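You operate a simulated robot arm through the tools that you are given. There is no shell and no other tool. Be economical: measure what you need, move in short steps, check, and stop when the job is done.

You are at the controls of a simulated two-armed robot. One attempt, no reset.

JOB
Open the washer lid, put the 15 socket from the long bench on the bottom of the washer basket and shut the lid again. Take the blue cap on the long bench and put it away on the top of the packing table. Fetch the brush from the top of the packing table and stand it on top of the brown tape roll on the draining board. Take the yellow cap and put it on top of the number three disc. Put the 170 mm shaft from the top of the packing table on the steel shelf under the spout and the 150 mm shaft on the draining board. Do these in any order. Set down upright: blue cap, brush, yellow cap.
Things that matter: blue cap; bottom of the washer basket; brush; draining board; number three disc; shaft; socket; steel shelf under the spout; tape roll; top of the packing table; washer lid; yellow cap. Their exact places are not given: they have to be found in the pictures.

The check looks at the end state, three seconds after you hand in, the way a careful person would. Anything else that was tipped, shoved, dropped, spilled or broken makes it a failure. Lids that push on must go on centred and level and be pressed home; caps that screw on are set level and turned clockwise until they are tight.

ROBOT AND FRAMES
Two 7-joint arms with two-finger grippers on one trunk, on a base that drives. Base frame: it is fixed to the floor where the robot stands at the start and does not move with it; the origin is under the middle of the robot, x ahead of it, y to its left, z up; the surface under the hand at the start is at about z = 1.137. Readings come in m, rad, newtons and seconds.
The left shoulder is at the start at [0.06, 0.123, 1.02], the right one opposite. With the tool pointing down near the work surface each hand reaches from about 0.2 to 0.76 m from the robot's upright axis, wherever it stands, measured 20 degrees to its own side. Places, roughly: blue cap (4x4x5 cm) [-1.4, -3, 0.9]; bottom of the washer basket [0.6, -0.2, 0.8]; brush (3x3x19 cm) [0.7, 3.2, 0.9]; draining board [1, 0.4, 0.9]; number three disc [-0.5, -1.25, 1]; shaft [1, 3, 1]; socket [-1.5, -3, 1]; steel shelf under the spout (30x20 cm) [1.24, 1.06, 0.54]; tape roll (7x7x5 cm) [1, 0.5, 0.9]; top of the packing table [0.7, 3.3, 0.8]; washer lid [0.6, -0.2, 1.1]; yellow cap (4x4x5 cm) [0.4, 3, 0.9]. Payload 1.47 kg a hand.
Tool frame (each hand has its own): the origin (TCP) lies between the finger pads and is the grasp point; the fingertips stand 0.016 m ahead of it; z points along the fingers, y is the line along which they close. The gripper opens to 0.087 m. The gripper's body begins 0.055 m behind the TCP.
Orientation is that of the tool frame in the base frame, as a unit quaternion [w, x, y, z]. With the fingers straight down and closing along the base's y, the tool's x points along the base's -x, its y along +y and its z along -z.

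CONTROLS
- The arms move only by the tool nudge_tool. It takes "left_moves", "right_moves" or both (then of equal length, played together; a hand with none holds still); each is a list of rows, each a list of 7 numbers: the shift along the tool's x, y, z in units of 25 mm (1.0 is 25 mm), then the turn, a rotation vector about the tool's x, y, z in units of 5 degrees (1.0 is 5 degrees), then the closure in counts, from 0 (fully open) to 255 (shut). In form: [[tx, ty, tz, ax, ay, az, grip], ...]. A call has 1 to 10 rows; each row shifts and turns the commanded pose from where the row before left it, along the tool's axes as they then stand. A call with a number of a shift or a turn outside -1 to 1 is refused whole. A row lasts 0.2 s, in which the tool goes at most 0.05 m and 0.15 rad; a call with a longer step from one row to the next is refused whole, and so is a gripper value outside its range. Where a pose cannot be reached the arm comes as near as it can. A force on the tool above 40 N (or 10 N above the force at the start of the call, whichever is more), or a blocked arm, ends the call early, and 0.2 s more pass. Each finger travels about 0.153 m/s and halts on what it meets, pressing with about 28 N; the grip force reading is that of the motor and also rises with nothing between the fingers. The clock runs only during rows and for 0.2 s after the last one: add rows that do not move to give the fingers time. The reply holds the time, the measured pose of the TCP, the force on the tool along the base axes, the opening and the grip force, in the units named above and with some noise, with the torque about the TCP (base axes, N m) and any sound that the robot's microphone picked up, and new pictures: "views" is both (left out), scene, wrist or none (wrist: the cameras of the hands that moved).
- Cameras (640 x 400 px; columns grow to the right, rows downward): "scene" is now at [0.0951, -0.0159, 1.5896]; the picture's right is [-0.20, -0.98, 0.00], its down [-0.61, 0.12, -0.79] and it looks along [0.77, -0.15, -0.62] (base axes); focal length 214 px, centre (320, 200). "left" rides on the left gripper at [0.073, -0.012, -0.09] in its tool frame; the picture's right is [0.16, 0.99, 0.00], its down [-0.72, 0.12, -0.68] and it looks along [-0.67, 0.11, 0.73] (tool axes); focal length 247 px, centre (320, 200). "right" rides on the right gripper at [0.073, 0.012, -0.09] in its tool frame; the picture's right is [-0.16, 0.99, 0.00], its down [-0.72, -0.12, -0.68] and it looks along [-0.67, -0.11, 0.73] (tool axes); focal length 247 px, centre (320, 200).
- lift_body(by): slides the trunk up (or, below 0, down) by that many m; the arms and the scene camera ride with it, the base frame stays. It gives what a move gives, with no picture.
- base_move(legs): drives the robot by 1 to 6 legs, each [ahead, left, turn to the left] in m, m and rad, along the robot's own axes; the way and the turn of a leg run together, so that a leg with both is an arc; at most 1.5 m and 3.142 rad a leg. The arms and the cameras ride along, it lands a little off, and it stops where it bumps. It gives what a move gives, and a new picture of the scene camera.
- aim_head(pan, tilt): turns the head with the scene camera to pan (to the left, within 2.094 rad either way) and tilt (down, from -0.506 to 1.204), counted from straight ahead of the robot. It gives what a move gives, and a new picture of the scene camera.
- probe_pixels(camera, pixels): for up to 12 pixels [column, row] of the newest picture of that camera ("zoom" is the newest enlarged one), the place [x, y, z] in the base frame of the surface seen there, good to about 0.003 m. No time passes.
- enlarge(camera, box): a new picture of the part [left, top, right, bottom] of that camera's present view, enlarged. No time passes.
- hand_in(): hands the job in; it is judged then, once.

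Keep the steps short. Do not move on a guess: measure, check each grasp and each placing, and mend mistakes. In all there are 138 turns and 260 pictures (those below and enlarged ones count). Leave the grippers open and the arms clear of the work at the hand-in unless told otherwise, and finish with a single line.

The tools are called after "Call:" as a command line: name --argument value ..., lists and objects as JSON in quotes. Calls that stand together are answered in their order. nudge_tool: Moves the arms, as the interface text tells. Its arguments: {"type":"object","properties":{"left_moves":{"type":"array","items":{"type":"array","items":{"type":"number"}}},"right_moves":{"type":"array","items":{"type":"array","items":{"type":"number"}}},"views":{"type":"string","enum":["both","scene","wrist","none"]}},"required":[]} The other tools are called the same way: lift_body (by) slides the trunk up or down; base_move (legs) drives the base; aim_head (pan, tilt) turns the head that bears the scene camera; probe_pixels (camera, pixels) gives the place of the surface under pixels of a picture; enlarge (camera, box) takes an enlarged picture of a part of a camera's view; hand_in () hands the job in.

At the start:

```text
time: 0.0
left_tcp_pos: [0.5499, 0.2394, 1.1505]
left_orientation: [0.0, 0.0, 1.0, 0.001]
left_force: [0.2, 0.6, -0.3]
left_torque: [-0.02, 0.02, 0.02]
left_grip_width: 0.0869
left_grip_force: 0.0
right_tcp_pos: [0.3798, -0.1019, 1.1498]
right_orientation: [0.0, 0.001, 1.0, 0.0]
right_force: [0.6, -1.4, 0.0]
right_torque: [-0.01, 0.01, -0.04]
right_grip_width: 0.0869
right_grip_force: 0.1
trunk travel left (down, up): [-0.175, 0.055]
robot x, y, heading: [0.001, 0.0024, -0.0]
head pan, tilt: [-0.197, 0.667]
```

scene: 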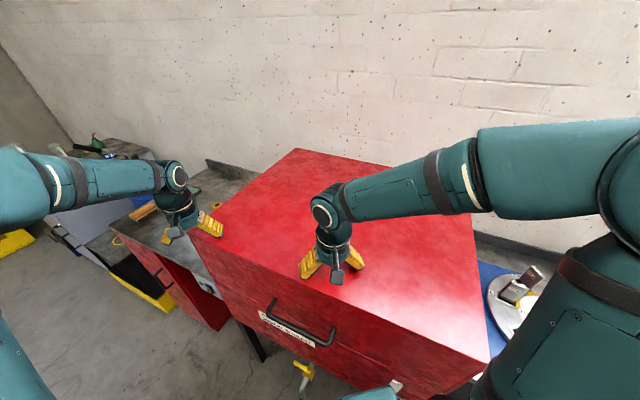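
right: 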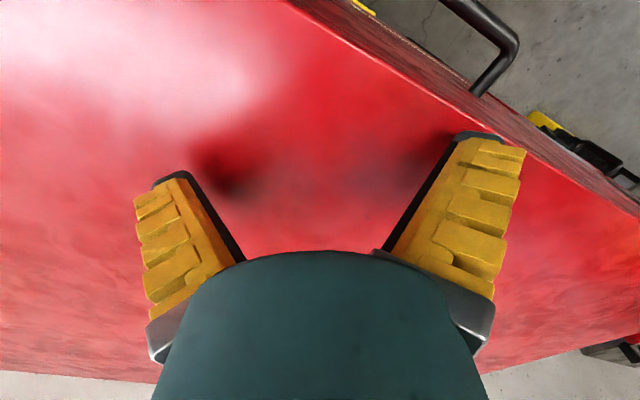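
left: 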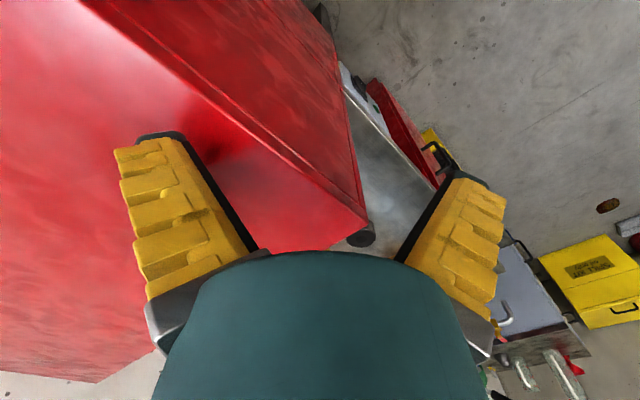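

I see the red washer under both hands. First I look around with the head.

Call:
aim_head --pan 0.6 --tilt 0.5

Call:
aim_head --pan 1.6 --tilt 0.4

Call:
aim_head --pan -1.8 --tilt 0.4

Call:
aim_head --pan -0.8 --tilt 0.6

```text
time: 1.1
left_tcp_pos: [0.5492, 0.2381, 1.1511]
left_orientation: [0.0, 0.0, 1.0, 0.0]
left_force: [-0.4, -0.8, 0.1]
left_torque: [-0.01, -0.03, 0.02]
left_grip_width: 0.087
left_grip_force: 0.0
right_tcp_pos: [0.3799, -0.1012, 1.1495]
right_orientation: [0.0, 0.0, 1.0, 0.0]
right_force: [-0.1, 0.0, -0.4]
right_torque: [0.02, 0.01, -0.02]
right_grip_width: 0.0869
right_grip_force: 0.1
trunk travel left (down, up): [-0.175, 0.055]
robot x, y, heading: [-0.0023, 0.0017, -0.002]
head pan, tilt: [0.6, 0.499]
```

scene: 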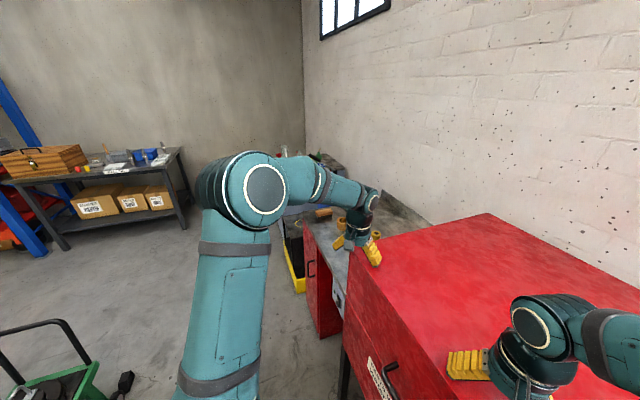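

```text
time: 2.4
left_tcp_pos: [0.5494, 0.2389, 1.1497]
left_orientation: [0.0, 0.001, 1.0, -0.001]
left_force: [0.6, -0.1, 0.6]
left_torque: [-0.02, 0.02, -0.03]
left_grip_width: 0.0868
left_grip_force: 0.1
right_tcp_pos: [0.3805, -0.1008, 1.1503]
right_orientation: [0.0, 0.0, 1.0, -0.001]
right_force: [0.6, 0.2, -0.3]
right_torque: [0.01, 0.01, -0.01]
right_grip_width: 0.0869
right_grip_force: 0.1
trunk travel left (down, up): [-0.175, 0.055]
robot x, y, heading: [0.0038, -0.002, -0.0]
head pan, tilt: [1.6, 0.4]
```

scene: 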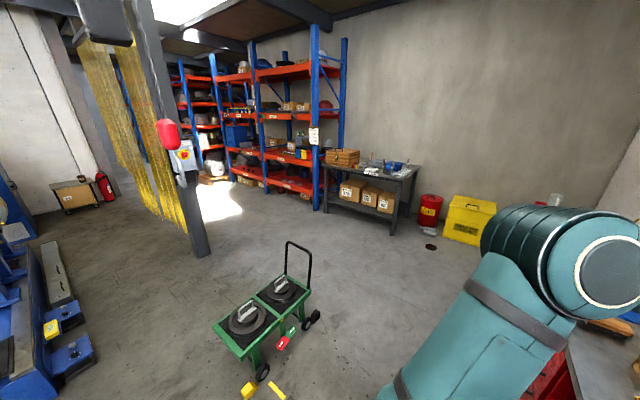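

```text
time: 5.3
left_tcp_pos: [0.5489, 0.2379, 1.1495]
left_orientation: [0.0, 0.001, 1.0, 0.0]
left_force: [0.3, -0.3, 0.3]
left_torque: [0.01, -0.02, -0.03]
left_grip_width: 0.0871
left_grip_force: 0.0
right_tcp_pos: [0.3807, -0.1012, 1.1497]
right_orientation: [0.001, 0.0, 1.0, 0.001]
right_force: [1.2, -0.6, 0.8]
right_torque: [-0.01, 0.03, 0.03]
right_grip_width: 0.087
right_grip_force: 0.0
trunk travel left (down, up): [-0.175, 0.055]
robot x, y, heading: [-0.0021, 0.0, -0.008]
head pan, tilt: [-1.799, 0.4]
```

scene: 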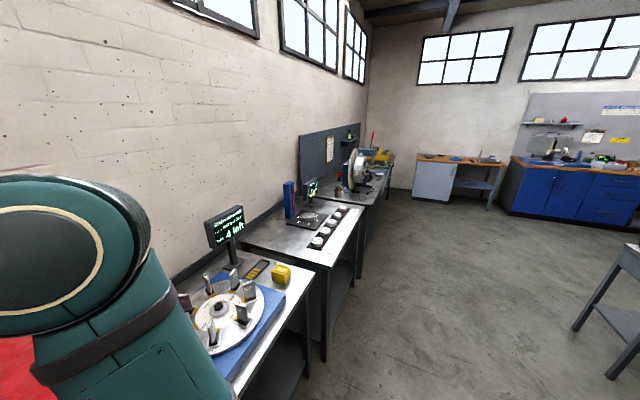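

```text
time: 6.5
left_tcp_pos: [0.5496, 0.2391, 1.15]
left_orientation: [0.0, 0.001, 1.0, 0.0]
left_force: [-0.2, 1.0, 0.2]
left_torque: [-0.01, 0.05, -0.04]
left_grip_width: 0.0871
left_grip_force: 0.1
right_tcp_pos: [0.3801, -0.1012, 1.15]
right_orientation: [-0.001, 0.0, 1.0, -0.001]
right_force: [-0.6, -0.4, -0.8]
right_torque: [0.05, 0.02, 0.02]
right_grip_width: 0.0872
right_grip_force: 0.1
trunk travel left (down, up): [-0.175, 0.055]
robot x, y, heading: [-0.0024, 0.0035, -0.004]
head pan, tilt: [-0.799, 0.6]
```

scene: 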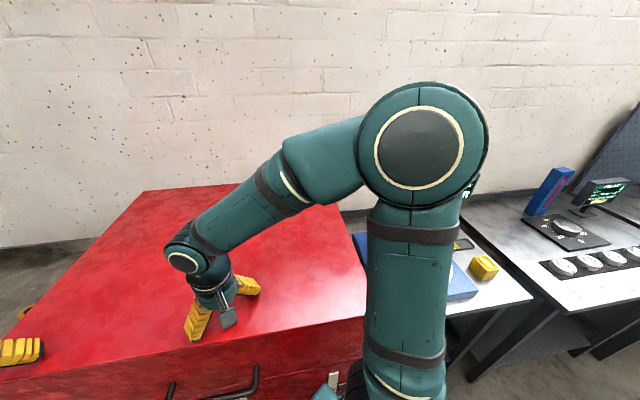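

The washer's handle is on its front near (300,325) in the first picture. I aim back at it and measure.

Call:
aim_head --pan -0.1 --tilt 1.0

Call:
enlarge --camera "scene" --box '[160, 100, 480, 400]'

```text
time: 7.6
left_tcp_pos: [0.5496, 0.2386, 1.1496]
left_orientation: [0.0, 0.0, 1.0, 0.001]
left_force: [0.3, 0.1, -0.3]
left_torque: [0.01, 0.01, 0.0]
left_grip_width: 0.0869
left_grip_force: 0.1
right_tcp_pos: [0.3806, -0.1013, 1.1491]
right_orientation: [0.001, 0.0, 1.0, 0.0]
right_force: [0.5, 0.1, 0.2]
right_torque: [0.01, 0.0, 0.0]
right_grip_width: 0.087
right_grip_force: 0.0
trunk travel left (down, up): [-0.175, 0.055]
robot x, y, heading: [0.0006, -0.0013, 0.003]
head pan, tilt: [-0.099, 1.0]
```

scene: 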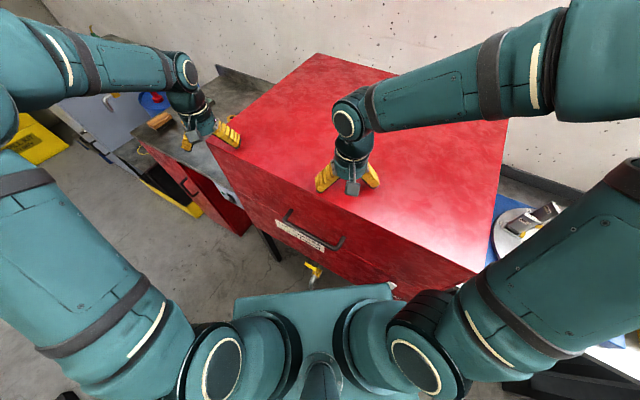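

```text
1.33 times, centred on (320, 250) of scene
```

zoom: 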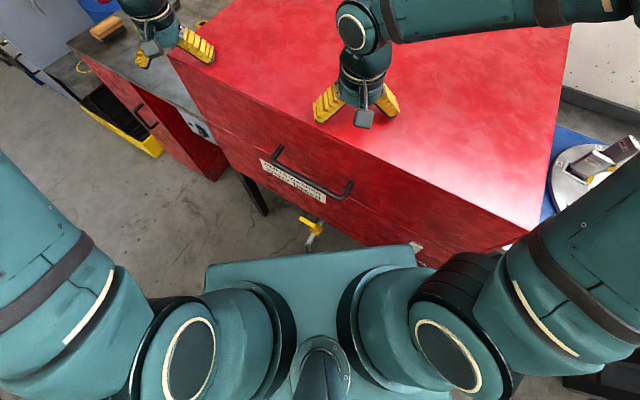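

Call:
probe_pixels --camera "scene" --pixels '[[290, 212], [287, 220], [316, 232], [343, 238], [340, 246], [470, 270], [210, 138], [318, 55], [508, 120], [262, 205], [262, 180], [300, 240]]'

Call:
probe_pixels --camera "right" --pixels '[[450, 4], [490, 30], [515, 48], [495, 75], [478, 92], [440, 90], [620, 190], [300, 15], [420, 25], [470, 50]]'

Call:
enlarge --camera "right" --box '[320, 0, 640, 200]'

```text
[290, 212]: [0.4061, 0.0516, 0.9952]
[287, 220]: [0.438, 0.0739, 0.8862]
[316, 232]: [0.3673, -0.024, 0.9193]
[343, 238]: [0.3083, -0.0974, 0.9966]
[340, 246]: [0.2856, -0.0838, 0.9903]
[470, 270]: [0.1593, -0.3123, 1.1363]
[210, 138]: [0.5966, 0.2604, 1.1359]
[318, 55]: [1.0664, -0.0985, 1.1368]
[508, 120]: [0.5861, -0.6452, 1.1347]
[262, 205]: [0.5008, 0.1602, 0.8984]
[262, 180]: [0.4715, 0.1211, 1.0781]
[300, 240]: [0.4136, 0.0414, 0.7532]
```

```text
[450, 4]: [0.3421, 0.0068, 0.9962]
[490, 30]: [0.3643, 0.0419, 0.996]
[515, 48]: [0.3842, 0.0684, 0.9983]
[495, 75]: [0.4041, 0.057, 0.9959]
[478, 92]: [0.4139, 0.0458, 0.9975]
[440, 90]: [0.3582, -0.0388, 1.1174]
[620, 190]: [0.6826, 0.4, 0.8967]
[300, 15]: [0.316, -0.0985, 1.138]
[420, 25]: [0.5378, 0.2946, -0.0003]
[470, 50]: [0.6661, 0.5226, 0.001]
```

```text
2.00 times, centred on (480, 100) of right
```

zoom: 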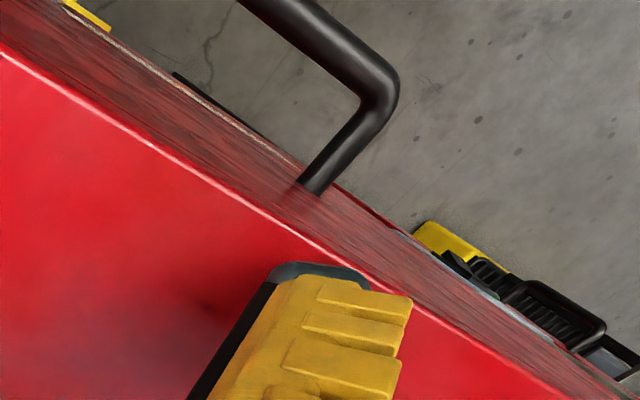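

The washer stands turned: its front edge runs (0.16,-0.31)→(0.60,0.26), hinge most likely along the back edge. I raise both hands 0.1 m and drive to stand square in front of it.

Call:
nudge_tool --left_moves '[[0, 0, -1, 0, 0, 0, 0], [0, 0, -1, 0, 0, 0, 0], [0, 0, -1, 0, 0, 0, 0], [0, 0, -1, 0, 0, 0, 0], [0, 0, -1, 0, 0, 0, 0]]' --right_moves '[[0, 0, -1, 0, 0, 0, 0], [0, 0, -1, 0, 0, 0, 0], [0, 0, -1, 0, 0, 0, 0], [0, 0, -1, 0, 0, 0, 0], [0, 0, -1, 0, 0, 0, 0]]' --views "none"

Call:
base_move --legs '[[-0.25, 0.3, 0], [0, 0, -0.651]]'

Call:
aim_head --pan 0.0 --tilt 0.75

```text
time: 8.8
left_tcp_pos: [0.5484, 0.2381, 1.2765]
left_orientation: [0.001, 0.0, 1.0, 0.0]
left_force: [0.1, -0.1, -0.3]
left_torque: [-0.05, 0.04, -0.02]
left_grip_width: 0.0868
left_grip_force: 0.1
right_tcp_pos: [0.3791, -0.1001, 1.2756]
right_orientation: [0.0, 0.0, 1.0, 0.0]
right_force: [0.0, 0.8, -0.9]
right_torque: [0.0, 0.0, 0.0]
right_grip_width: 0.0868
right_grip_force: 0.0
trunk travel left (down, up): [-0.175, 0.055]
robot x, y, heading: [-0.0018, -0.0013, -0.001]
head pan, tilt: [-0.099, 1.0]
```

```text
time: 13.8
left_tcp_pos: [0.3267, 0.1572, 1.2753]
left_orientation: [0.0, 0.32, 0.947, 0.0]
left_force: [0.3, 0.3, 0.1]
left_torque: [0.0, 0.02, -0.01]
left_grip_width: 0.0868
left_grip_force: 0.1
right_tcp_pos: [-0.0136, -0.0093, 1.275]
right_orientation: [0.001, 0.32, 0.948, -0.001]
right_force: [-0.1, -0.5, 0.0]
right_torque: [0.01, 0.0, 0.01]
right_grip_width: 0.0872
right_grip_force: 0.0
trunk travel left (down, up): [-0.175, 0.055]
robot x, y, heading: [-0.2534, 0.2987, -0.655]
head pan, tilt: [-0.099, 1.0]
```

scene: 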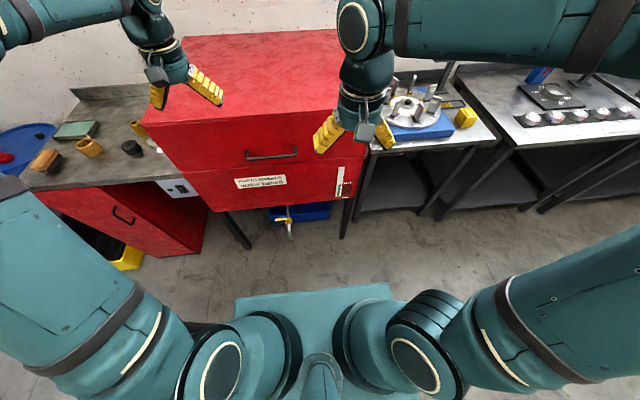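

```text
time: 14.6
left_tcp_pos: [0.3278, 0.1581, 1.2745]
left_orientation: [-0.001, 0.32, 0.947, 0.0]
left_force: [0.3, -0.9, -0.7]
left_torque: [-0.02, 0.02, 0.03]
left_grip_width: 0.0869
left_grip_force: 0.0
right_tcp_pos: [-0.013, -0.008, 1.2754]
right_orientation: [0.0, 0.32, 0.947, 0.001]
right_force: [0.0, -0.4, 0.4]
right_torque: [0.01, -0.02, -0.01]
right_grip_width: 0.0869
right_grip_force: 0.0
trunk travel left (down, up): [-0.175, 0.055]
robot x, y, heading: [-0.257, 0.3036, -0.65]
head pan, tilt: [0.0, 0.75]
```

scene: 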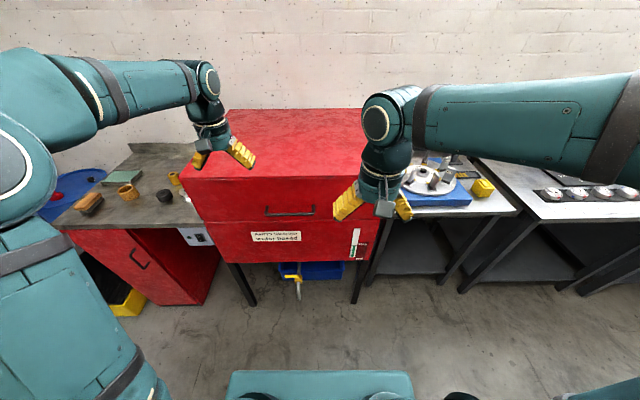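

Clear view now: lid seam just below the handle. I enlarge left (draining board), washer and right (discs).

Call:
enlarge --camera "scene" --box '[180, 100, 400, 310]'

Call:
probe_pixels --camera "zoom" --pixels '[[265, 316], [325, 316], [385, 316], [265, 326], [325, 330], [40, 230], [530, 235], [330, 345], [60, 340], [325, 30], [330, 450], [510, 345]]'

Call:
enlarge --camera "scene" --box '[30, 130, 210, 250]'

Call:
enlarge --camera "scene" --box '[400, 130, 640, 270]'

```text
1.90 times, centred on (290, 205) of scene
```

zoom: 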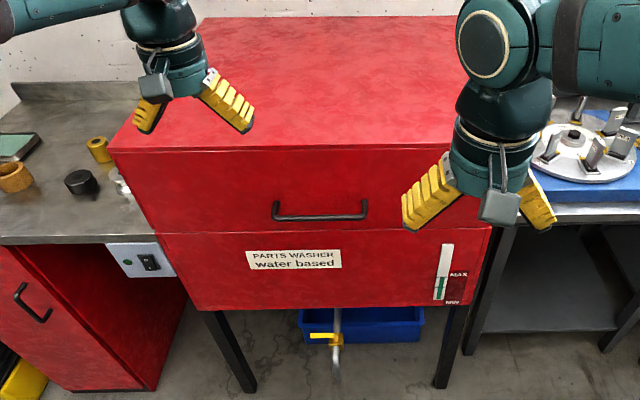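

```text
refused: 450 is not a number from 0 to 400
```

```text
3.33 times, centred on (120, 190) of scene
```

zoom: 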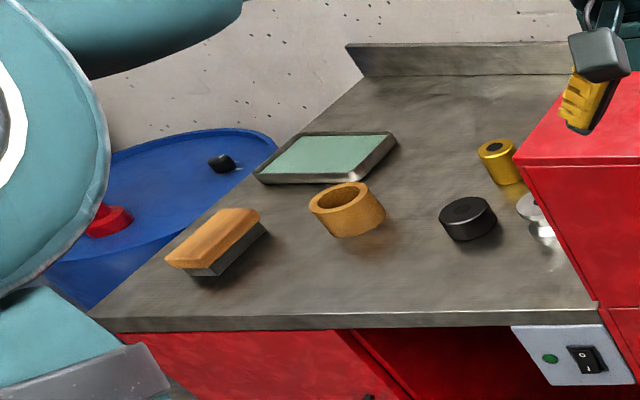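

```text
2.67 times, centred on (520, 200) of scene
```

zoom: 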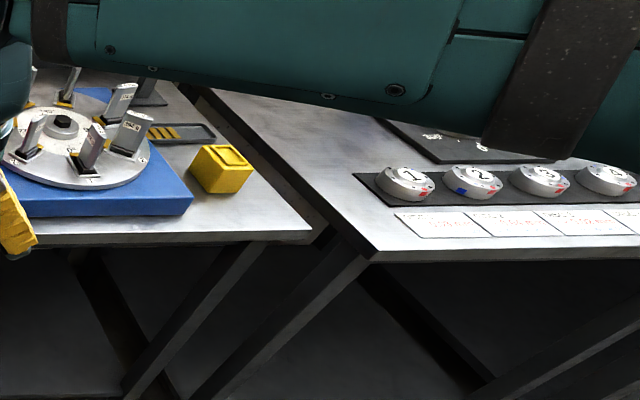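

Call:
probe_pixels --camera "scene" --pixels '[[267, 213], [290, 213], [309, 213], [290, 214], [290, 219], [290, 222], [290, 225], [290, 182], [190, 219], [298, 290], [128, 186], [137, 183]]'

Call:
probe_pixels --camera "zoom" --pixels '[[405, 178], [475, 177], [543, 178], [605, 177], [540, 190]]'

```text
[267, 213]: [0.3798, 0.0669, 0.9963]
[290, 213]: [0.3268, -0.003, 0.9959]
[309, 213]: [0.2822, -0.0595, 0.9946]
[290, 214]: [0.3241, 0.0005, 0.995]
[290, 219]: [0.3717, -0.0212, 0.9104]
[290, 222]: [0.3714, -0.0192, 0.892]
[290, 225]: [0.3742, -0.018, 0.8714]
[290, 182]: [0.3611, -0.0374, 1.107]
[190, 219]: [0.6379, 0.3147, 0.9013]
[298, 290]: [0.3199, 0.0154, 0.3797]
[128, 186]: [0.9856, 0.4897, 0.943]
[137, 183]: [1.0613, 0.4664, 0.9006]
```

```text
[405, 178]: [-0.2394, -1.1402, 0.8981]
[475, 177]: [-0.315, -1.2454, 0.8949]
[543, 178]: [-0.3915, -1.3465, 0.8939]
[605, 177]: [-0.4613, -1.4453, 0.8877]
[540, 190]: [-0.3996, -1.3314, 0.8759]
```

Bar at (0.327,-0.003,0.996), 5 cm in front of the face; seam at z≈0.90. I turn the left hand so its fingers point horizontally at the front with jaws closing vertically.

Call:
nudge_tool --left_moves '[[0, 0, 0, 0.9237, -0.9237, -0.9237, 0], [0, 0, 0, 0.9237, -0.9237, -0.9237, 0], [0, 0, 0, 0.9237, -0.9237, -0.9237, 0], [0, 0, 0, 0.9237, -0.9237, -0.9237, 0], [0, 0, 0, 0.9237, -0.9237, -0.9237, 0], [0, 0, 0, 0.9237, -0.9237, -0.9237, 0], [0, 0, 0, 0.9237, -0.9237, -0.9237, 0], [0, 0, 0, 0.9237, -0.9237, -0.9237, 0], [0, 0, 0, 0.9237, -0.9237, -0.9237, 0], [0, 0, 0, 0.9237, -0.9237, -0.9237, 0]]' --views "none"

Call:
nudge_tool --left_moves '[[0, 0, 0, 0.9237, -0.9237, -0.9237, 0], [0, 0, 0, 0.9237, -0.9237, -0.9237, 0], [0, 0, 0, 0.9237, -0.9237, -0.9237, 0], [0, 0, 0, 0.9237, -0.9237, -0.9237, 0], [0, 0, 0, 0.9237, -0.9237, -0.9237, 0], [0, 0, 0, 0, 0, 0, 0]]' --views "scene"

```text
time: 16.8
left_tcp_pos: [0.3266, 0.1577, 1.2743]
left_orientation: [0.235, -0.105, 0.845, -0.468]
left_force: [-0.7, 0.8, 0.1]
left_torque: [0.01, 0.04, -0.01]
left_grip_width: 0.0872
left_grip_force: 0.0
right_tcp_pos: [-0.0139, -0.0089, 1.2747]
right_orientation: [0.0, 0.319, 0.948, 0.0]
right_force: [0.0, -0.4, -0.5]
right_torque: [0.01, -0.01, -0.02]
right_grip_width: 0.0868
right_grip_force: 0.1
trunk travel left (down, up): [-0.175, 0.055]
robot x, y, heading: [-0.2542, 0.3019, -0.652]
head pan, tilt: [0.0, 0.75]
```

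```text
time: 18.2
left_tcp_pos: [0.3305, 0.1529, 1.2358]
left_orientation: [0.265, -0.298, 0.701, -0.591]
left_force: [0.2, -0.8, -0.5]
left_torque: [0.04, -0.03, -0.01]
left_grip_width: 0.0871
left_grip_force: 0.1
left hand out of reach, approached as far as the arm can: row 4, 5
right_tcp_pos: [-0.0145, -0.0077, 1.2757]
right_orientation: [0.0, 0.32, 0.947, 0.0]
right_force: [0.4, 1.4, 0.6]
right_torque: [0.0, -0.01, 0.0]
right_grip_width: 0.087
right_grip_force: 0.0
trunk travel left (down, up): [-0.175, 0.055]
robot x, y, heading: [-0.2559, 0.2979, -0.652]
head pan, tilt: [0.0, 0.75]
```

scene: 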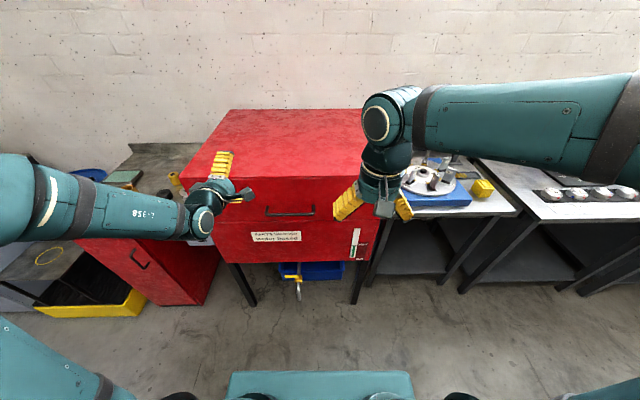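

Orientation is nearly there (fingers along the washer's normal, jaws vertical). Now right and down to in front of the bar.

Call:
nudge_tool --left_moves '[[0.5, 1, 0, 0, 0, 0, 0], [0.5, 1, 0, 0, 0, 0, 0], [0.5, 1, 0, 0, 0, 0, 0], [0.5, 1, 0, 0, 0, 0, 0], [0.5, 1, 0, 0, 0, 0, 0], [0.5, 1, 0, 0, 0, 0, 0], [0.5, 1, 0, 0, 0, 0, 0], [0.5, 1, 0, 0, 0, 0, 0], [0.5, 1, 0, 0, 0, 0, 0], [0.5, 1, 0, 0, 0, 0, 0]]' --views "both"

```text
time: 20.4
left_tcp_pos: [0.276, 0.1388, 1.1468]
left_orientation: [0.264, -0.3, 0.701, -0.591]
left_force: [0.0, -1.3, -0.1]
left_torque: [-0.03, -0.02, 0.0]
left_grip_width: 0.0868
left_grip_force: 0.2
left hand out of reach, approached as far as the arm can: row 1, 5, 6, 7, 8, 9, 10
right_tcp_pos: [-0.0142, -0.008, 1.275]
right_orientation: [0.0, 0.32, 0.947, -0.001]
right_force: [0.2, -0.8, -0.8]
right_torque: [0.04, 0.01, -0.01]
right_grip_width: 0.0871
right_grip_force: 0.0
trunk travel left (down, up): [-0.175, 0.055]
robot x, y, heading: [-0.2553, 0.3001, -0.649]
head pan, tilt: [0.0, 0.75]
```

scene: 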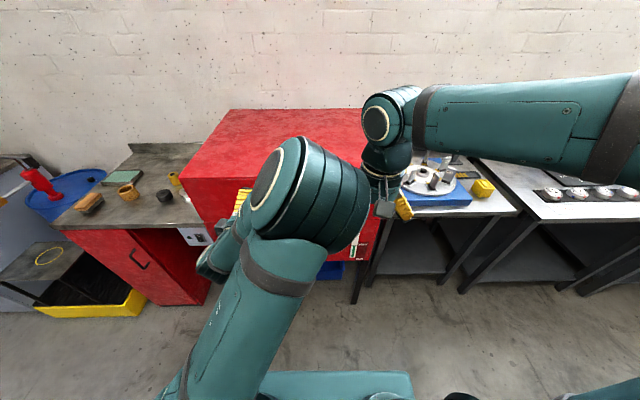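
left: 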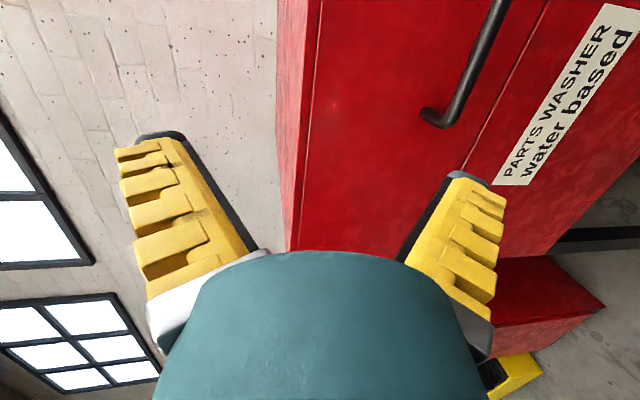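

The wrist is at its limit level; I pitch the fingers ~40° down instead (also good for the arc).

Call:
nudge_tool --left_moves '[[0, 0, -0.5, -1, 0, 0, 0], [0, 0, -0.5, -1, 0, 0, 0], [0, 0, -0.5, -1, 0, 0, 0], [0, 0, 0, -1, 0, 0, 0], [0, 0, 0, -1, 0, 0, 0], [0, 0, 0, -1, 0, 0, 0], [0, 0, 0, -1, 0, 0, 0], [0, 0, 0, 0, 0, 0, 0]]' --views "scene"

```text
time: 22.2
left_tcp_pos: [0.2612, 0.1573, 1.1588]
left_orientation: [0.162, -0.366, 0.846, -0.353]
left_force: [-0.3, 0.1, -0.5]
left_torque: [0.0, 0.05, -0.02]
left_grip_width: 0.087
left_grip_force: 0.1
left hand out of reach, approached as far as the arm can: row 1, 2
right_tcp_pos: [-0.0125, -0.0075, 1.2742]
right_orientation: [0.001, 0.32, 0.948, 0.0]
right_force: [0.7, -0.7, -1.0]
right_torque: [-0.02, 0.01, 0.01]
right_grip_width: 0.087
right_grip_force: 0.1
trunk travel left (down, up): [-0.175, 0.055]
robot x, y, heading: [-0.254, 0.3017, -0.653]
head pan, tilt: [0.0, 0.75]
```

scene: 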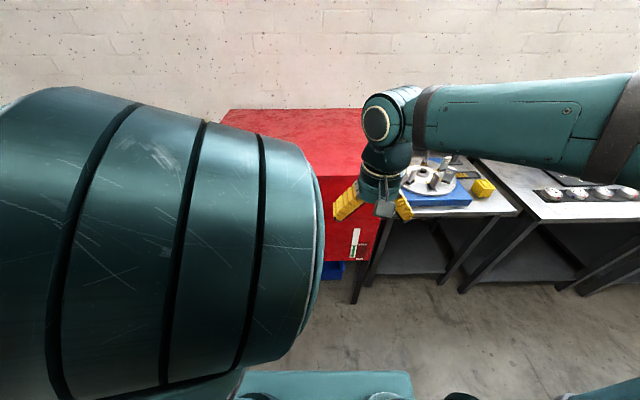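

Call:
nudge_tool --left_moves '[[0.43, 0.05, 0.8, 0, 0, 0, 0], [0.43, 0.05, 0.8, 0, 0, 0, 0], [0.43, 0.05, 0.8, 0, 0, 0, 0], [0.43, 0.05, 0.8, 0, 0, 0, 0], [0.43, 0.05, 0.8, 0, 0, 0, 0], [0.43, 0.05, 0.8, 0, 0, 0, 0], [0.43, 0, 0.8, 0, 0, 0, 0], [0, 0, 0, 0, 0, 0, 0]]' --views "wrist"

```text
time: 24.0
left_tcp_pos: [0.2802, 0.0377, 1.0542]
left_orientation: [0.163, -0.365, 0.846, -0.353]
left_force: [0.6, -0.2, 0.3]
left_torque: [0.0, 0.0, -0.01]
left_grip_width: 0.087
left_grip_force: 0.0
right_tcp_pos: [-0.0137, -0.0089, 1.2746]
right_orientation: [0.0, 0.32, 0.947, 0.001]
right_force: [0.0, 0.0, 0.1]
right_torque: [0.01, 0.0, 0.01]
right_grip_width: 0.0868
right_grip_force: 0.0
trunk travel left (down, up): [-0.175, 0.055]
robot x, y, heading: [-0.2555, 0.3029, -0.646]
head pan, tilt: [0.0, 0.75]
```

left: 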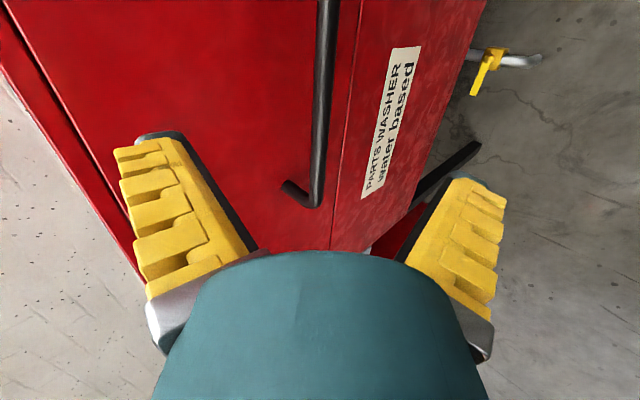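

Bar lies centred ahead, ~87 mm along the fingers. I narrow the jaws, advance, and grip.

Call:
nudge_tool --left_moves '[[0, 0, 0.5, 0, 0, 0, 120], [0, 0, 0.5, 0, 0, 0, 120], [0, 0, 0.5, 0, 0, 0, 120], [0, 0, 0.5, 0, 0, 0, 120], [0, 0, 0.5, 0, 0, 0, 120], [0, 0, 0.5, 0, 0, 0, 120], [0, 0, 0.5, 0, 0, 0, 120], [0, 0, 0, 0, 0, 0, 120]]' --views "wrist"

Call:
nudge_tool --left_moves '[[0, 0, 0, 0, 0, 0, 255], [0, 0, 0, 0, 0, 0, 255], [0, 0, 0, 0, 0, 0, 255]]' --views "wrist"

```text
time: 24.4
left_tcp_pos: [0.2869, 0.0305, 1.0476]
left_orientation: [0.162, -0.365, 0.845, -0.355]
left_force: [-0.4, -0.2, -0.7]
left_torque: [0.01, 0.0, 0.02]
left_grip_width: 0.0518
left_grip_force: 3.6
right_tcp_pos: [-0.0132, -0.0126, 1.2717]
right_orientation: [-0.003, 0.323, 0.947, -0.002]
right_force: [-1.1, 0.3, 0.2]
right_torque: [0.08, -0.08, 0.12]
right_grip_width: 0.0872
right_grip_force: 0.1
trunk travel left (down, up): [-0.175, 0.055]
robot x, y, heading: [-0.2559, 0.3012, -0.649]
head pan, tilt: [0.0, 0.75]
stopped in row 2 (right hand): the force on the tool passed its limit at 55 N (the readings are from after the stop); the commanded pose is now the measured one
```

left: 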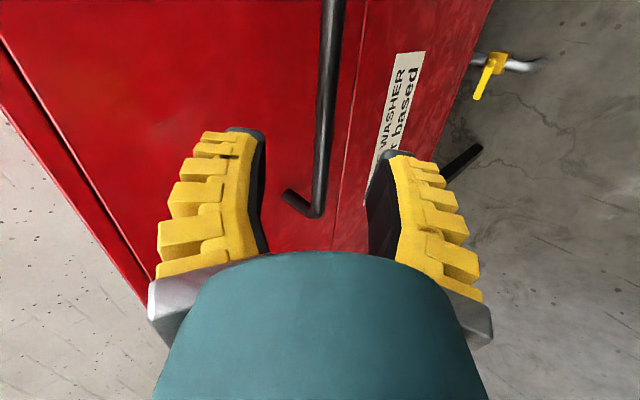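

```text
time: 25.2
left_tcp_pos: [0.2862, 0.03, 1.0466]
left_orientation: [0.161, -0.365, 0.845, -0.356]
left_force: [-0.3, 0.2, -0.6]
left_torque: [0.01, 0.02, -0.01]
left_grip_width: 0.0001
left_grip_force: 28.1
right_tcp_pos: [-0.0135, -0.0132, 1.272]
right_orientation: [-0.001, 0.322, 0.947, -0.003]
right_force: [-0.1, -0.2, -0.6]
right_torque: [0.05, -0.02, 0.03]
right_grip_width: 0.087
right_grip_force: 0.0
trunk travel left (down, up): [-0.175, 0.055]
robot x, y, heading: [-0.2527, 0.2968, -0.645]
head pan, tilt: [0.0, 0.75]
```

left: 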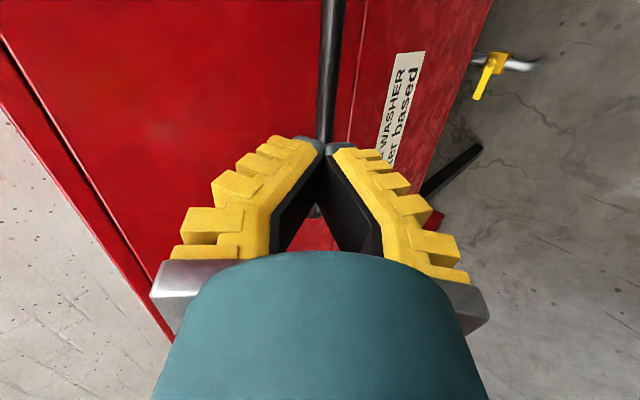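

The left elbow bumped the right hand. I move the right hand away to the right and open the left jaws to 120.

Call:
nudge_tool --right_moves '[[0, -1, 0, 0, 0, 0, 0], [0, -1, 0, 0, 0, 0, 0], [0, -1, 0, 0, 0, 0, 0], [0, -1, 0, 0, 0, 0, 0], [0, -1, 0, 0, 0, 0, 0], [0, -1, 0, 0, 0, 0, 0], [0, -1, 0, 0, 0, 0, 0]]' --left_moves '[[0, 0, 0, 0, 0, 0, 120], [0, 0, 0, 0, 0, 0, 120], [0, 0, 0, 0, 0, 0, 120], [0, 0, 0, 0, 0, 0, 120], [0, 0, 0, 0, 0, 0, 120], [0, 0, 0, 0, 0, 0, 120], [0, 0, 0, 0, 0, 0, 120]]' --views "scene"

```text
time: 26.8
left_tcp_pos: [0.2856, 0.0307, 1.0486]
left_orientation: [0.161, -0.365, 0.845, -0.355]
left_force: [0.3, -0.6, -0.5]
left_torque: [0.0, 0.0, -0.03]
left_grip_width: 0.0512
left_grip_force: 3.6
right_tcp_pos: [-0.1218, -0.1516, 1.2727]
right_orientation: [-0.002, 0.321, 0.947, -0.002]
right_force: [-0.8, -0.3, 0.0]
right_torque: [0.02, 0.0, -0.01]
right_grip_width: 0.0871
right_grip_force: 0.1
trunk travel left (down, up): [-0.175, 0.055]
robot x, y, heading: [-0.2577, 0.2989, -0.647]
head pan, tilt: [0.0, 0.75]
```

scene: 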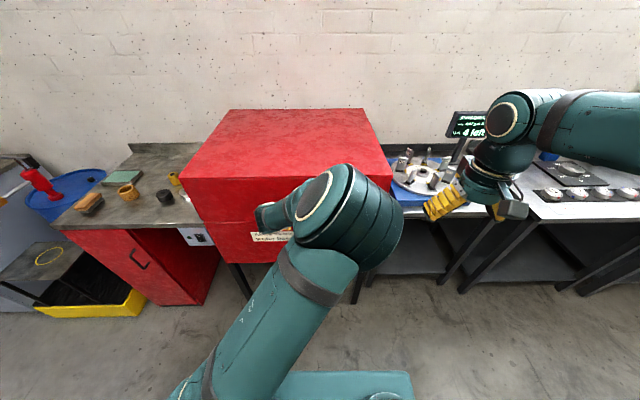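

Call:
nudge_tool --left_moves '[[0, 0, 0.5, 0, 0, 0, 120], [0, 0, 0.5, 0, 0, 0, 120], [0, 0, 0.5, 0, 0, 0, 120], [0, 0, 0.5, 0, 0, 0, 120], [0, 0, 0.5, 0, 0, 0, 120], [0, 0, 0.5, 0, 0, 0, 120], [0, 0, 0, 0, 0, 0, 120]]' --views "wrist"

```text
time: 28.4
left_tcp_pos: [0.3268, -0.0066, 0.9939]
left_orientation: [0.162, -0.365, 0.845, -0.355]
left_force: [0.1, -0.5, 0.0]
left_torque: [0.01, -0.03, 0.0]
left_grip_width: 0.0518
left_grip_force: 3.9
right_tcp_pos: [-0.1195, -0.151, 1.2732]
right_orientation: [-0.001, 0.323, 0.946, -0.002]
right_force: [0.0, -0.4, -0.5]
right_torque: [-0.03, 0.03, -0.02]
right_grip_width: 0.0869
right_grip_force: 0.1
trunk travel left (down, up): [-0.175, 0.055]
robot x, y, heading: [-0.2513, 0.3024, -0.649]
head pan, tilt: [0.0, 0.75]
```

left: 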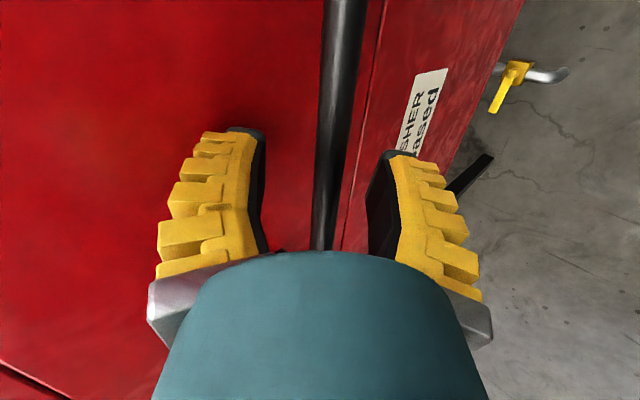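

The bar is between the fingers. Closing.

Call:
nudge_tool --left_moves '[[0, 0, 0, 0, 0, 0, 255], [0, 0, 0, 0, 0, 0, 255], [0, 0, 0, 0, 0, 0, 255]]' --views "none"

```text
time: 29.2
left_tcp_pos: [0.3255, -0.0038, 0.9955]
left_orientation: [0.162, -0.365, 0.845, -0.355]
left_force: [-14.5, 9.2, -9.4]
left_torque: [-0.26, 0.31, 0.45]
left_grip_width: 0.0102
left_grip_force: 29.6
right_tcp_pos: [-0.1224, -0.1504, 1.273]
right_orientation: [-0.001, 0.322, 0.947, -0.002]
right_force: [-0.5, 0.2, -0.4]
right_torque: [-0.01, -0.05, -0.03]
right_grip_width: 0.0868
right_grip_force: 0.0
trunk travel left (down, up): [-0.175, 0.055]
robot x, y, heading: [-0.2541, 0.3031, -0.655]
head pan, tilt: [0.0, 0.75]
```

Gripped (10 mm bar). I lift along the arc, 4 small rows.

Call:
nudge_tool --left_moves '[[0, -0.657, -0.474, 0, 0, 0, 255], [0, -0.657, -0.474, 0, 0, 0, 255], [0, -0.657, -0.474, 0, 0, 0, 255], [0, -0.657, -0.474, 0, 0, 0, 255]]' --views "scene"

```text
time: 30.2
left_tcp_pos: [0.3315, -0.0119, 1.0764]
left_orientation: [0.162, -0.364, 0.845, -0.356]
left_force: [-17.0, 13.3, -0.6]
left_torque: [-0.08, -0.14, 0.25]
left_grip_width: 0.0
left_grip_force: 28.0
right_tcp_pos: [-0.1229, -0.1496, 1.2736]
right_orientation: [0.0, 0.322, 0.947, -0.002]
right_force: [-0.6, 0.5, -0.4]
right_torque: [-0.01, 0.0, -0.01]
right_grip_width: 0.0872
right_grip_force: 0.1
trunk travel left (down, up): [-0.175, 0.055]
robot x, y, heading: [-0.2554, 0.3008, -0.653]
head pan, tilt: [0.0, 0.75]
```

scene: 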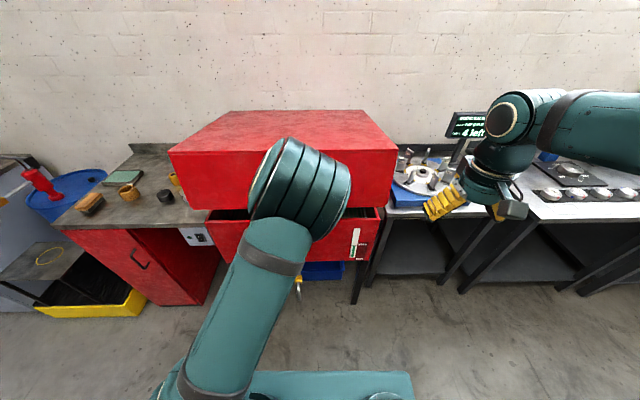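

The lid has opened a bit, but the grip width reads 0. Check the wrist picture.

Call:
enlarge --camera "left" --box '[0, 0, 640, 400]'

Call:
enlarge --camera "scene" --box '[160, 100, 400, 260]'

```text
1.00 times, centred on (320, 200) of left (not enlarged: the box is as wide or as high as the picture)
```

zoom: 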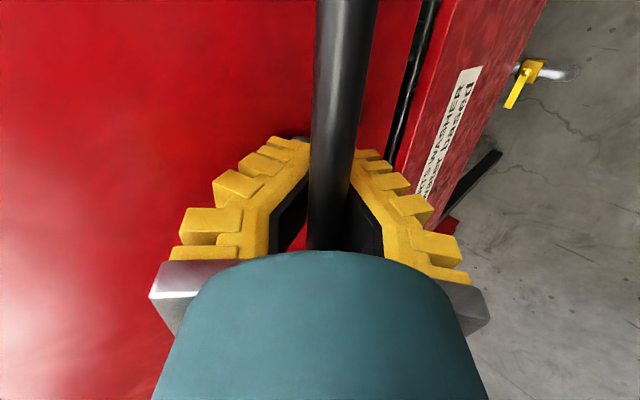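

```text
2.50 times, centred on (280, 180) of scene
```

zoom: 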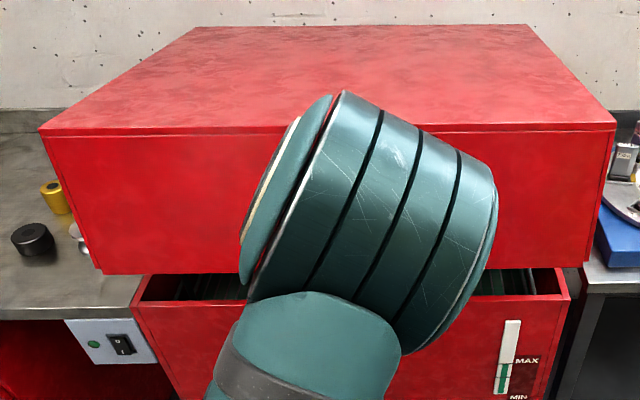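

The bar sits caught in the V behind the closed fingertips – a good hook. The lid's motion suggests a hinge at the top rear, so I pull back slightly and continue up.

Call:
nudge_tool --left_moves '[[0, -0.4, -0.74, 0, 0, 0, 255], [0, -0.4, -0.74, 0, 0, 0, 255], [0, -0.4, -0.74, 0, 0, 0, 255], [0, -0.574, -0.56, 0, 0, 0, 255], [0, -0.574, -0.56, 0, 0, 0, 255], [0, -0.574, -0.56, 0, 0, 0, 255]]' --views "both"

```text
time: 31.2
left_tcp_pos: [0.3265, -0.0065, 1.1452]
left_orientation: [0.163, -0.366, 0.843, -0.358]
left_force: [25.4, -19.2, -2.3]
left_torque: [-0.13, 0.48, 0.19]
left_grip_width: 0.0061
left_grip_force: 29.3
right_tcp_pos: [-0.1164, -0.155, 1.2709]
right_orientation: [-0.002, 0.322, 0.947, -0.001]
right_force: [-1.3, 0.2, 0.0]
right_torque: [0.02, 0.01, 0.0]
right_grip_width: 0.0873
right_grip_force: 0.0
trunk travel left (down, up): [-0.175, 0.055]
robot x, y, heading: [-0.2576, 0.301, -0.652]
head pan, tilt: [0.0, 0.75]
stopped in row 4 (left hand): the force on the tool passed its limit at 45 N (the readings are from after the stop); the commanded pose is now the measured one
```

scene: 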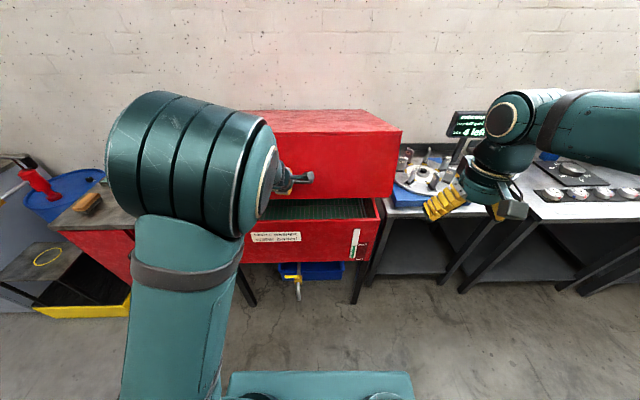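
left: 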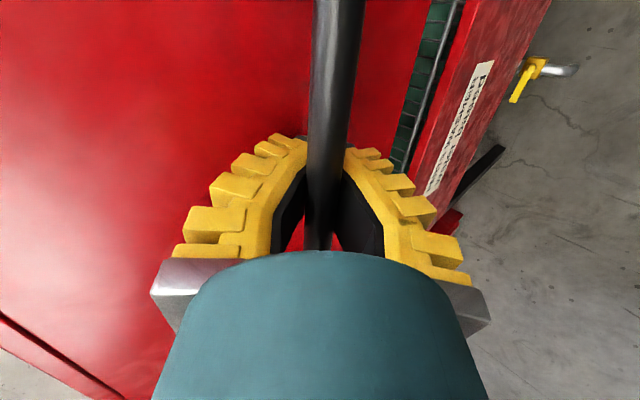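

Now the lid pulls the hand forward, so the hinge is lower than that; I go on with a more forward arc.

Call:
nudge_tool --left_moves '[[0, -0.707, 0.007, 0, 0, 0, 255], [0, -0.726, -0.332, 0, 0, 0, 255], [0, -0.726, -0.332, 0, 0, 0, 255], [0, -0.726, -0.332, 0, 0, 0, 255]]' --views "none"

```text
time: 32.2
left_tcp_pos: [0.3407, -0.0233, 1.2172]
left_orientation: [0.162, -0.365, 0.844, -0.358]
left_force: [-17.6, 15.7, 4.6]
left_torque: [-0.21, -0.35, 0.36]
left_grip_width: 0.0
left_grip_force: 27.1
right_tcp_pos: [-0.1209, -0.1504, 1.2741]
right_orientation: [0.0, 0.322, 0.947, -0.003]
right_force: [0.1, -0.8, 0.0]
right_torque: [0.02, 0.01, 0.01]
right_grip_width: 0.0868
right_grip_force: 0.1
trunk travel left (down, up): [-0.175, 0.055]
robot x, y, heading: [-0.2536, 0.3035, -0.648]
head pan, tilt: [0.0, 0.75]
```

Call:
nudge_tool --left_moves '[[0, -0.65, -0.47, 0, 0, 0, 255], [0, -0.664, -0.439, 0, 0, 0, 255], [0, -0.719, -0.353, 0, 0, 0, 255], [0, -0.719, -0.353, 0, 0, 0, 255]]' --views "both"

```text
time: 33.2
left_tcp_pos: [0.3584, -0.0362, 1.2946]
left_orientation: [0.163, -0.367, 0.843, -0.359]
left_force: [-2.6, 18.0, 5.3]
left_torque: [-0.11, 0.09, 0.48]
left_grip_width: 0.0002
left_grip_force: 27.7
right_tcp_pos: [-0.1203, -0.1484, 1.2736]
right_orientation: [0.0, 0.323, 0.946, -0.004]
right_force: [0.2, -0.2, -0.2]
right_torque: [0.0, 0.02, 0.03]
right_grip_width: 0.0871
right_grip_force: 0.0
trunk travel left (down, up): [-0.175, 0.055]
robot x, y, heading: [-0.2523, 0.3032, -0.65]
head pan, tilt: [0.0, 0.75]
```

scene: 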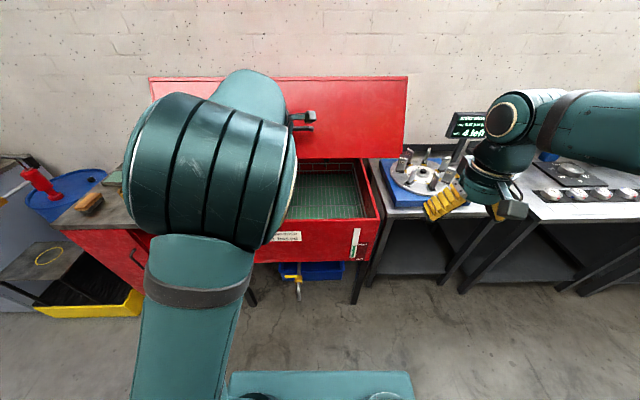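
left: 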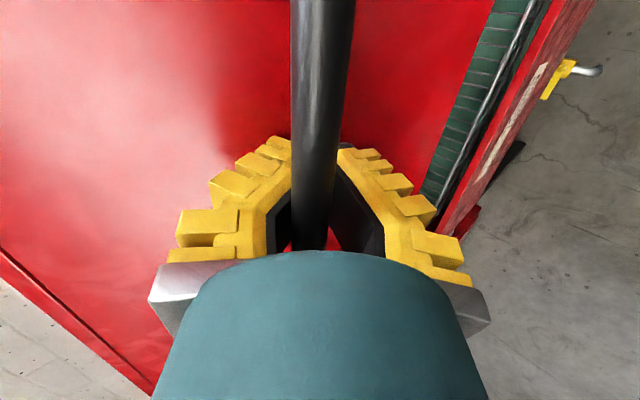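

Lid ~27° open, following well. Continuing.

Call:
nudge_tool --left_moves '[[-0.08, -0.735, -0.3, 0, 0, 0, 255], [-0.08, -0.753, -0.261, 0, 0, 0, 255], [-0.08, -0.77, -0.2, 0, 0, 0, 255], [-0.05, -0.786, -0.141, 0, 0, 0, 255], [-0.05, -0.786, -0.141, 0, 0, 0, 255]]' --views "none"

```text
time: 34.3
left_tcp_pos: [0.3861, -0.0579, 1.3787]
left_orientation: [0.163, -0.364, 0.842, -0.362]
left_force: [-20.4, 17.9, 13.0]
left_torque: [-0.14, 0.06, 0.51]
left_grip_width: 0.0014
left_grip_force: 29.4
right_tcp_pos: [-0.1239, -0.148, 1.2738]
right_orientation: [0.0, 0.322, 0.947, -0.003]
right_force: [0.2, 0.7, 1.1]
right_torque: [0.0, 0.0, 0.04]
right_grip_width: 0.087
right_grip_force: 0.1
trunk travel left (down, up): [-0.175, 0.055]
robot x, y, heading: [-0.2534, 0.3036, -0.653]
head pan, tilt: [0.0, 0.75]
stopped in row 5 (left hand): the force on the tool passed its limit at 41 N (the readings are from after the stop); the commanded pose is now the measured one
```

Call:
nudge_tool --left_moves '[[-0.05, -0.62, -0.48, 0, 0, 0, 255], [-0.05, -0.684, -0.389, 0, 0, 0, 255], [-0.05, -0.735, -0.3, 0, 0, 0, 255], [-0.05, -0.735, -0.3, 0, 0, 0, 255]]' --views "scene"

```text
time: 35.3
left_tcp_pos: [0.4102, -0.0746, 1.4465]
left_orientation: [0.162, -0.366, 0.843, -0.359]
left_force: [1.2, -1.8, 0.1]
left_torque: [0.0, 0.03, 0.03]
left_grip_width: 0.0001
left_grip_force: 28.4
right_tcp_pos: [-0.119, -0.1522, 1.2721]
right_orientation: [-0.001, 0.323, 0.946, -0.002]
right_force: [-0.3, -0.6, 0.2]
right_torque: [0.03, 0.0, 0.02]
right_grip_width: 0.0868
right_grip_force: 0.0
trunk travel left (down, up): [-0.175, 0.055]
robot x, y, heading: [-0.2571, 0.2991, -0.65]
head pan, tilt: [0.0, 0.75]
```

scene: 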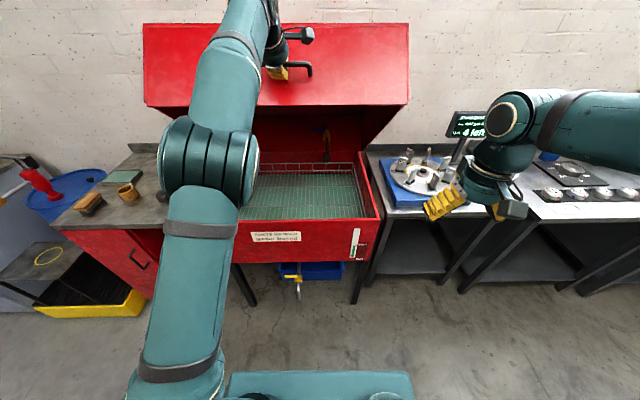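

Call:
enlarge --camera "left" --box '[0, 0, 640, 400]'

Call:
enlarge --camera "scene" --box '[140, 0, 420, 240]'

```text
1.00 times, centred on (320, 200) of left (not enlarged: the box is as wide or as high as the picture)
```

zoom: 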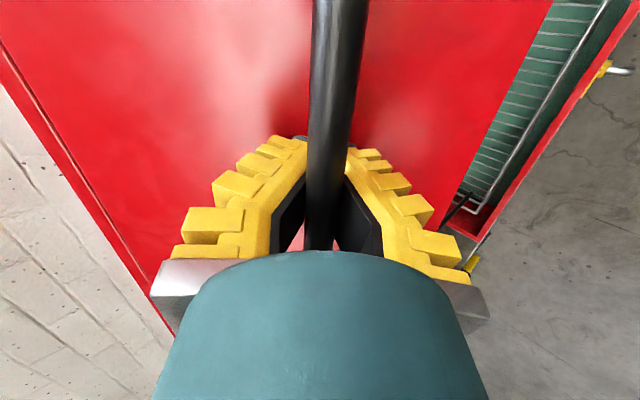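

```text
1.67 times, centred on (280, 120) of scene
```

zoom: 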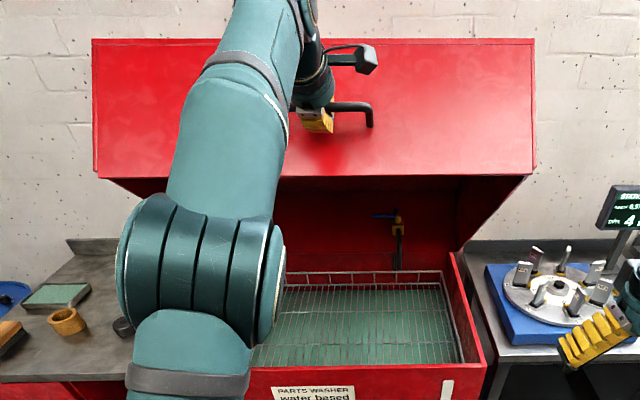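

Force is ~0: the lid seems to hold itself. I raise it a bit more, then test.

Call:
nudge_tool --left_moves '[[-0.05, -0.76, -0.25, 0, 0, 0, 255], [-0.05, -0.76, -0.25, 0, 0, 0, 255], [-0.05, -0.79, -0.15, 0, 0, 0, 255], [-0.05, -0.79, -0.15, 0, 0, 0, 255], [-0.05, -0.79, -0.1, 0, 0, 0, 255], [-0.05, -0.79, -0.1, 0, 0, 0, 255]]' --views "scene"

```text
time: 36.7
left_tcp_pos: [0.4166, -0.0738, 1.464]
left_orientation: [0.16, -0.365, 0.845, -0.356]
left_force: [10.9, -24.4, -16.0]
left_torque: [-0.09, 0.15, 0.27]
left_grip_width: 0.006
left_grip_force: 29.3
left hand out of reach, approached as far as the arm can: row 1, 2, 3, 4, 5, 6
right_tcp_pos: [-0.1175, -0.1571, 1.2706]
right_orientation: [-0.003, 0.322, 0.947, -0.002]
right_force: [0.2, 0.0, 0.0]
right_torque: [-0.01, -0.01, -0.04]
right_grip_width: 0.087
right_grip_force: 0.0
trunk travel left (down, up): [-0.175, 0.055]
robot x, y, heading: [-0.2543, 0.3006, -0.652]
head pan, tilt: [0.0, 0.75]
```

scene: 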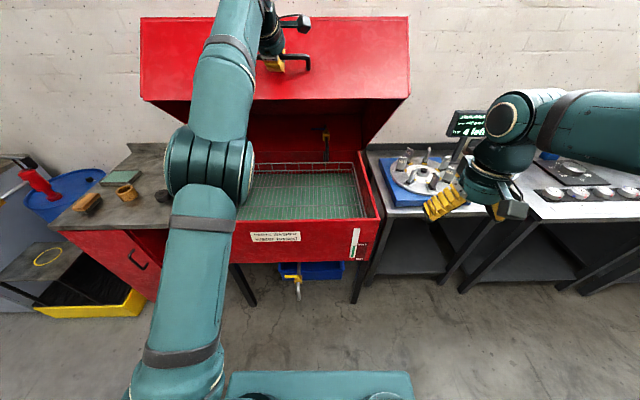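

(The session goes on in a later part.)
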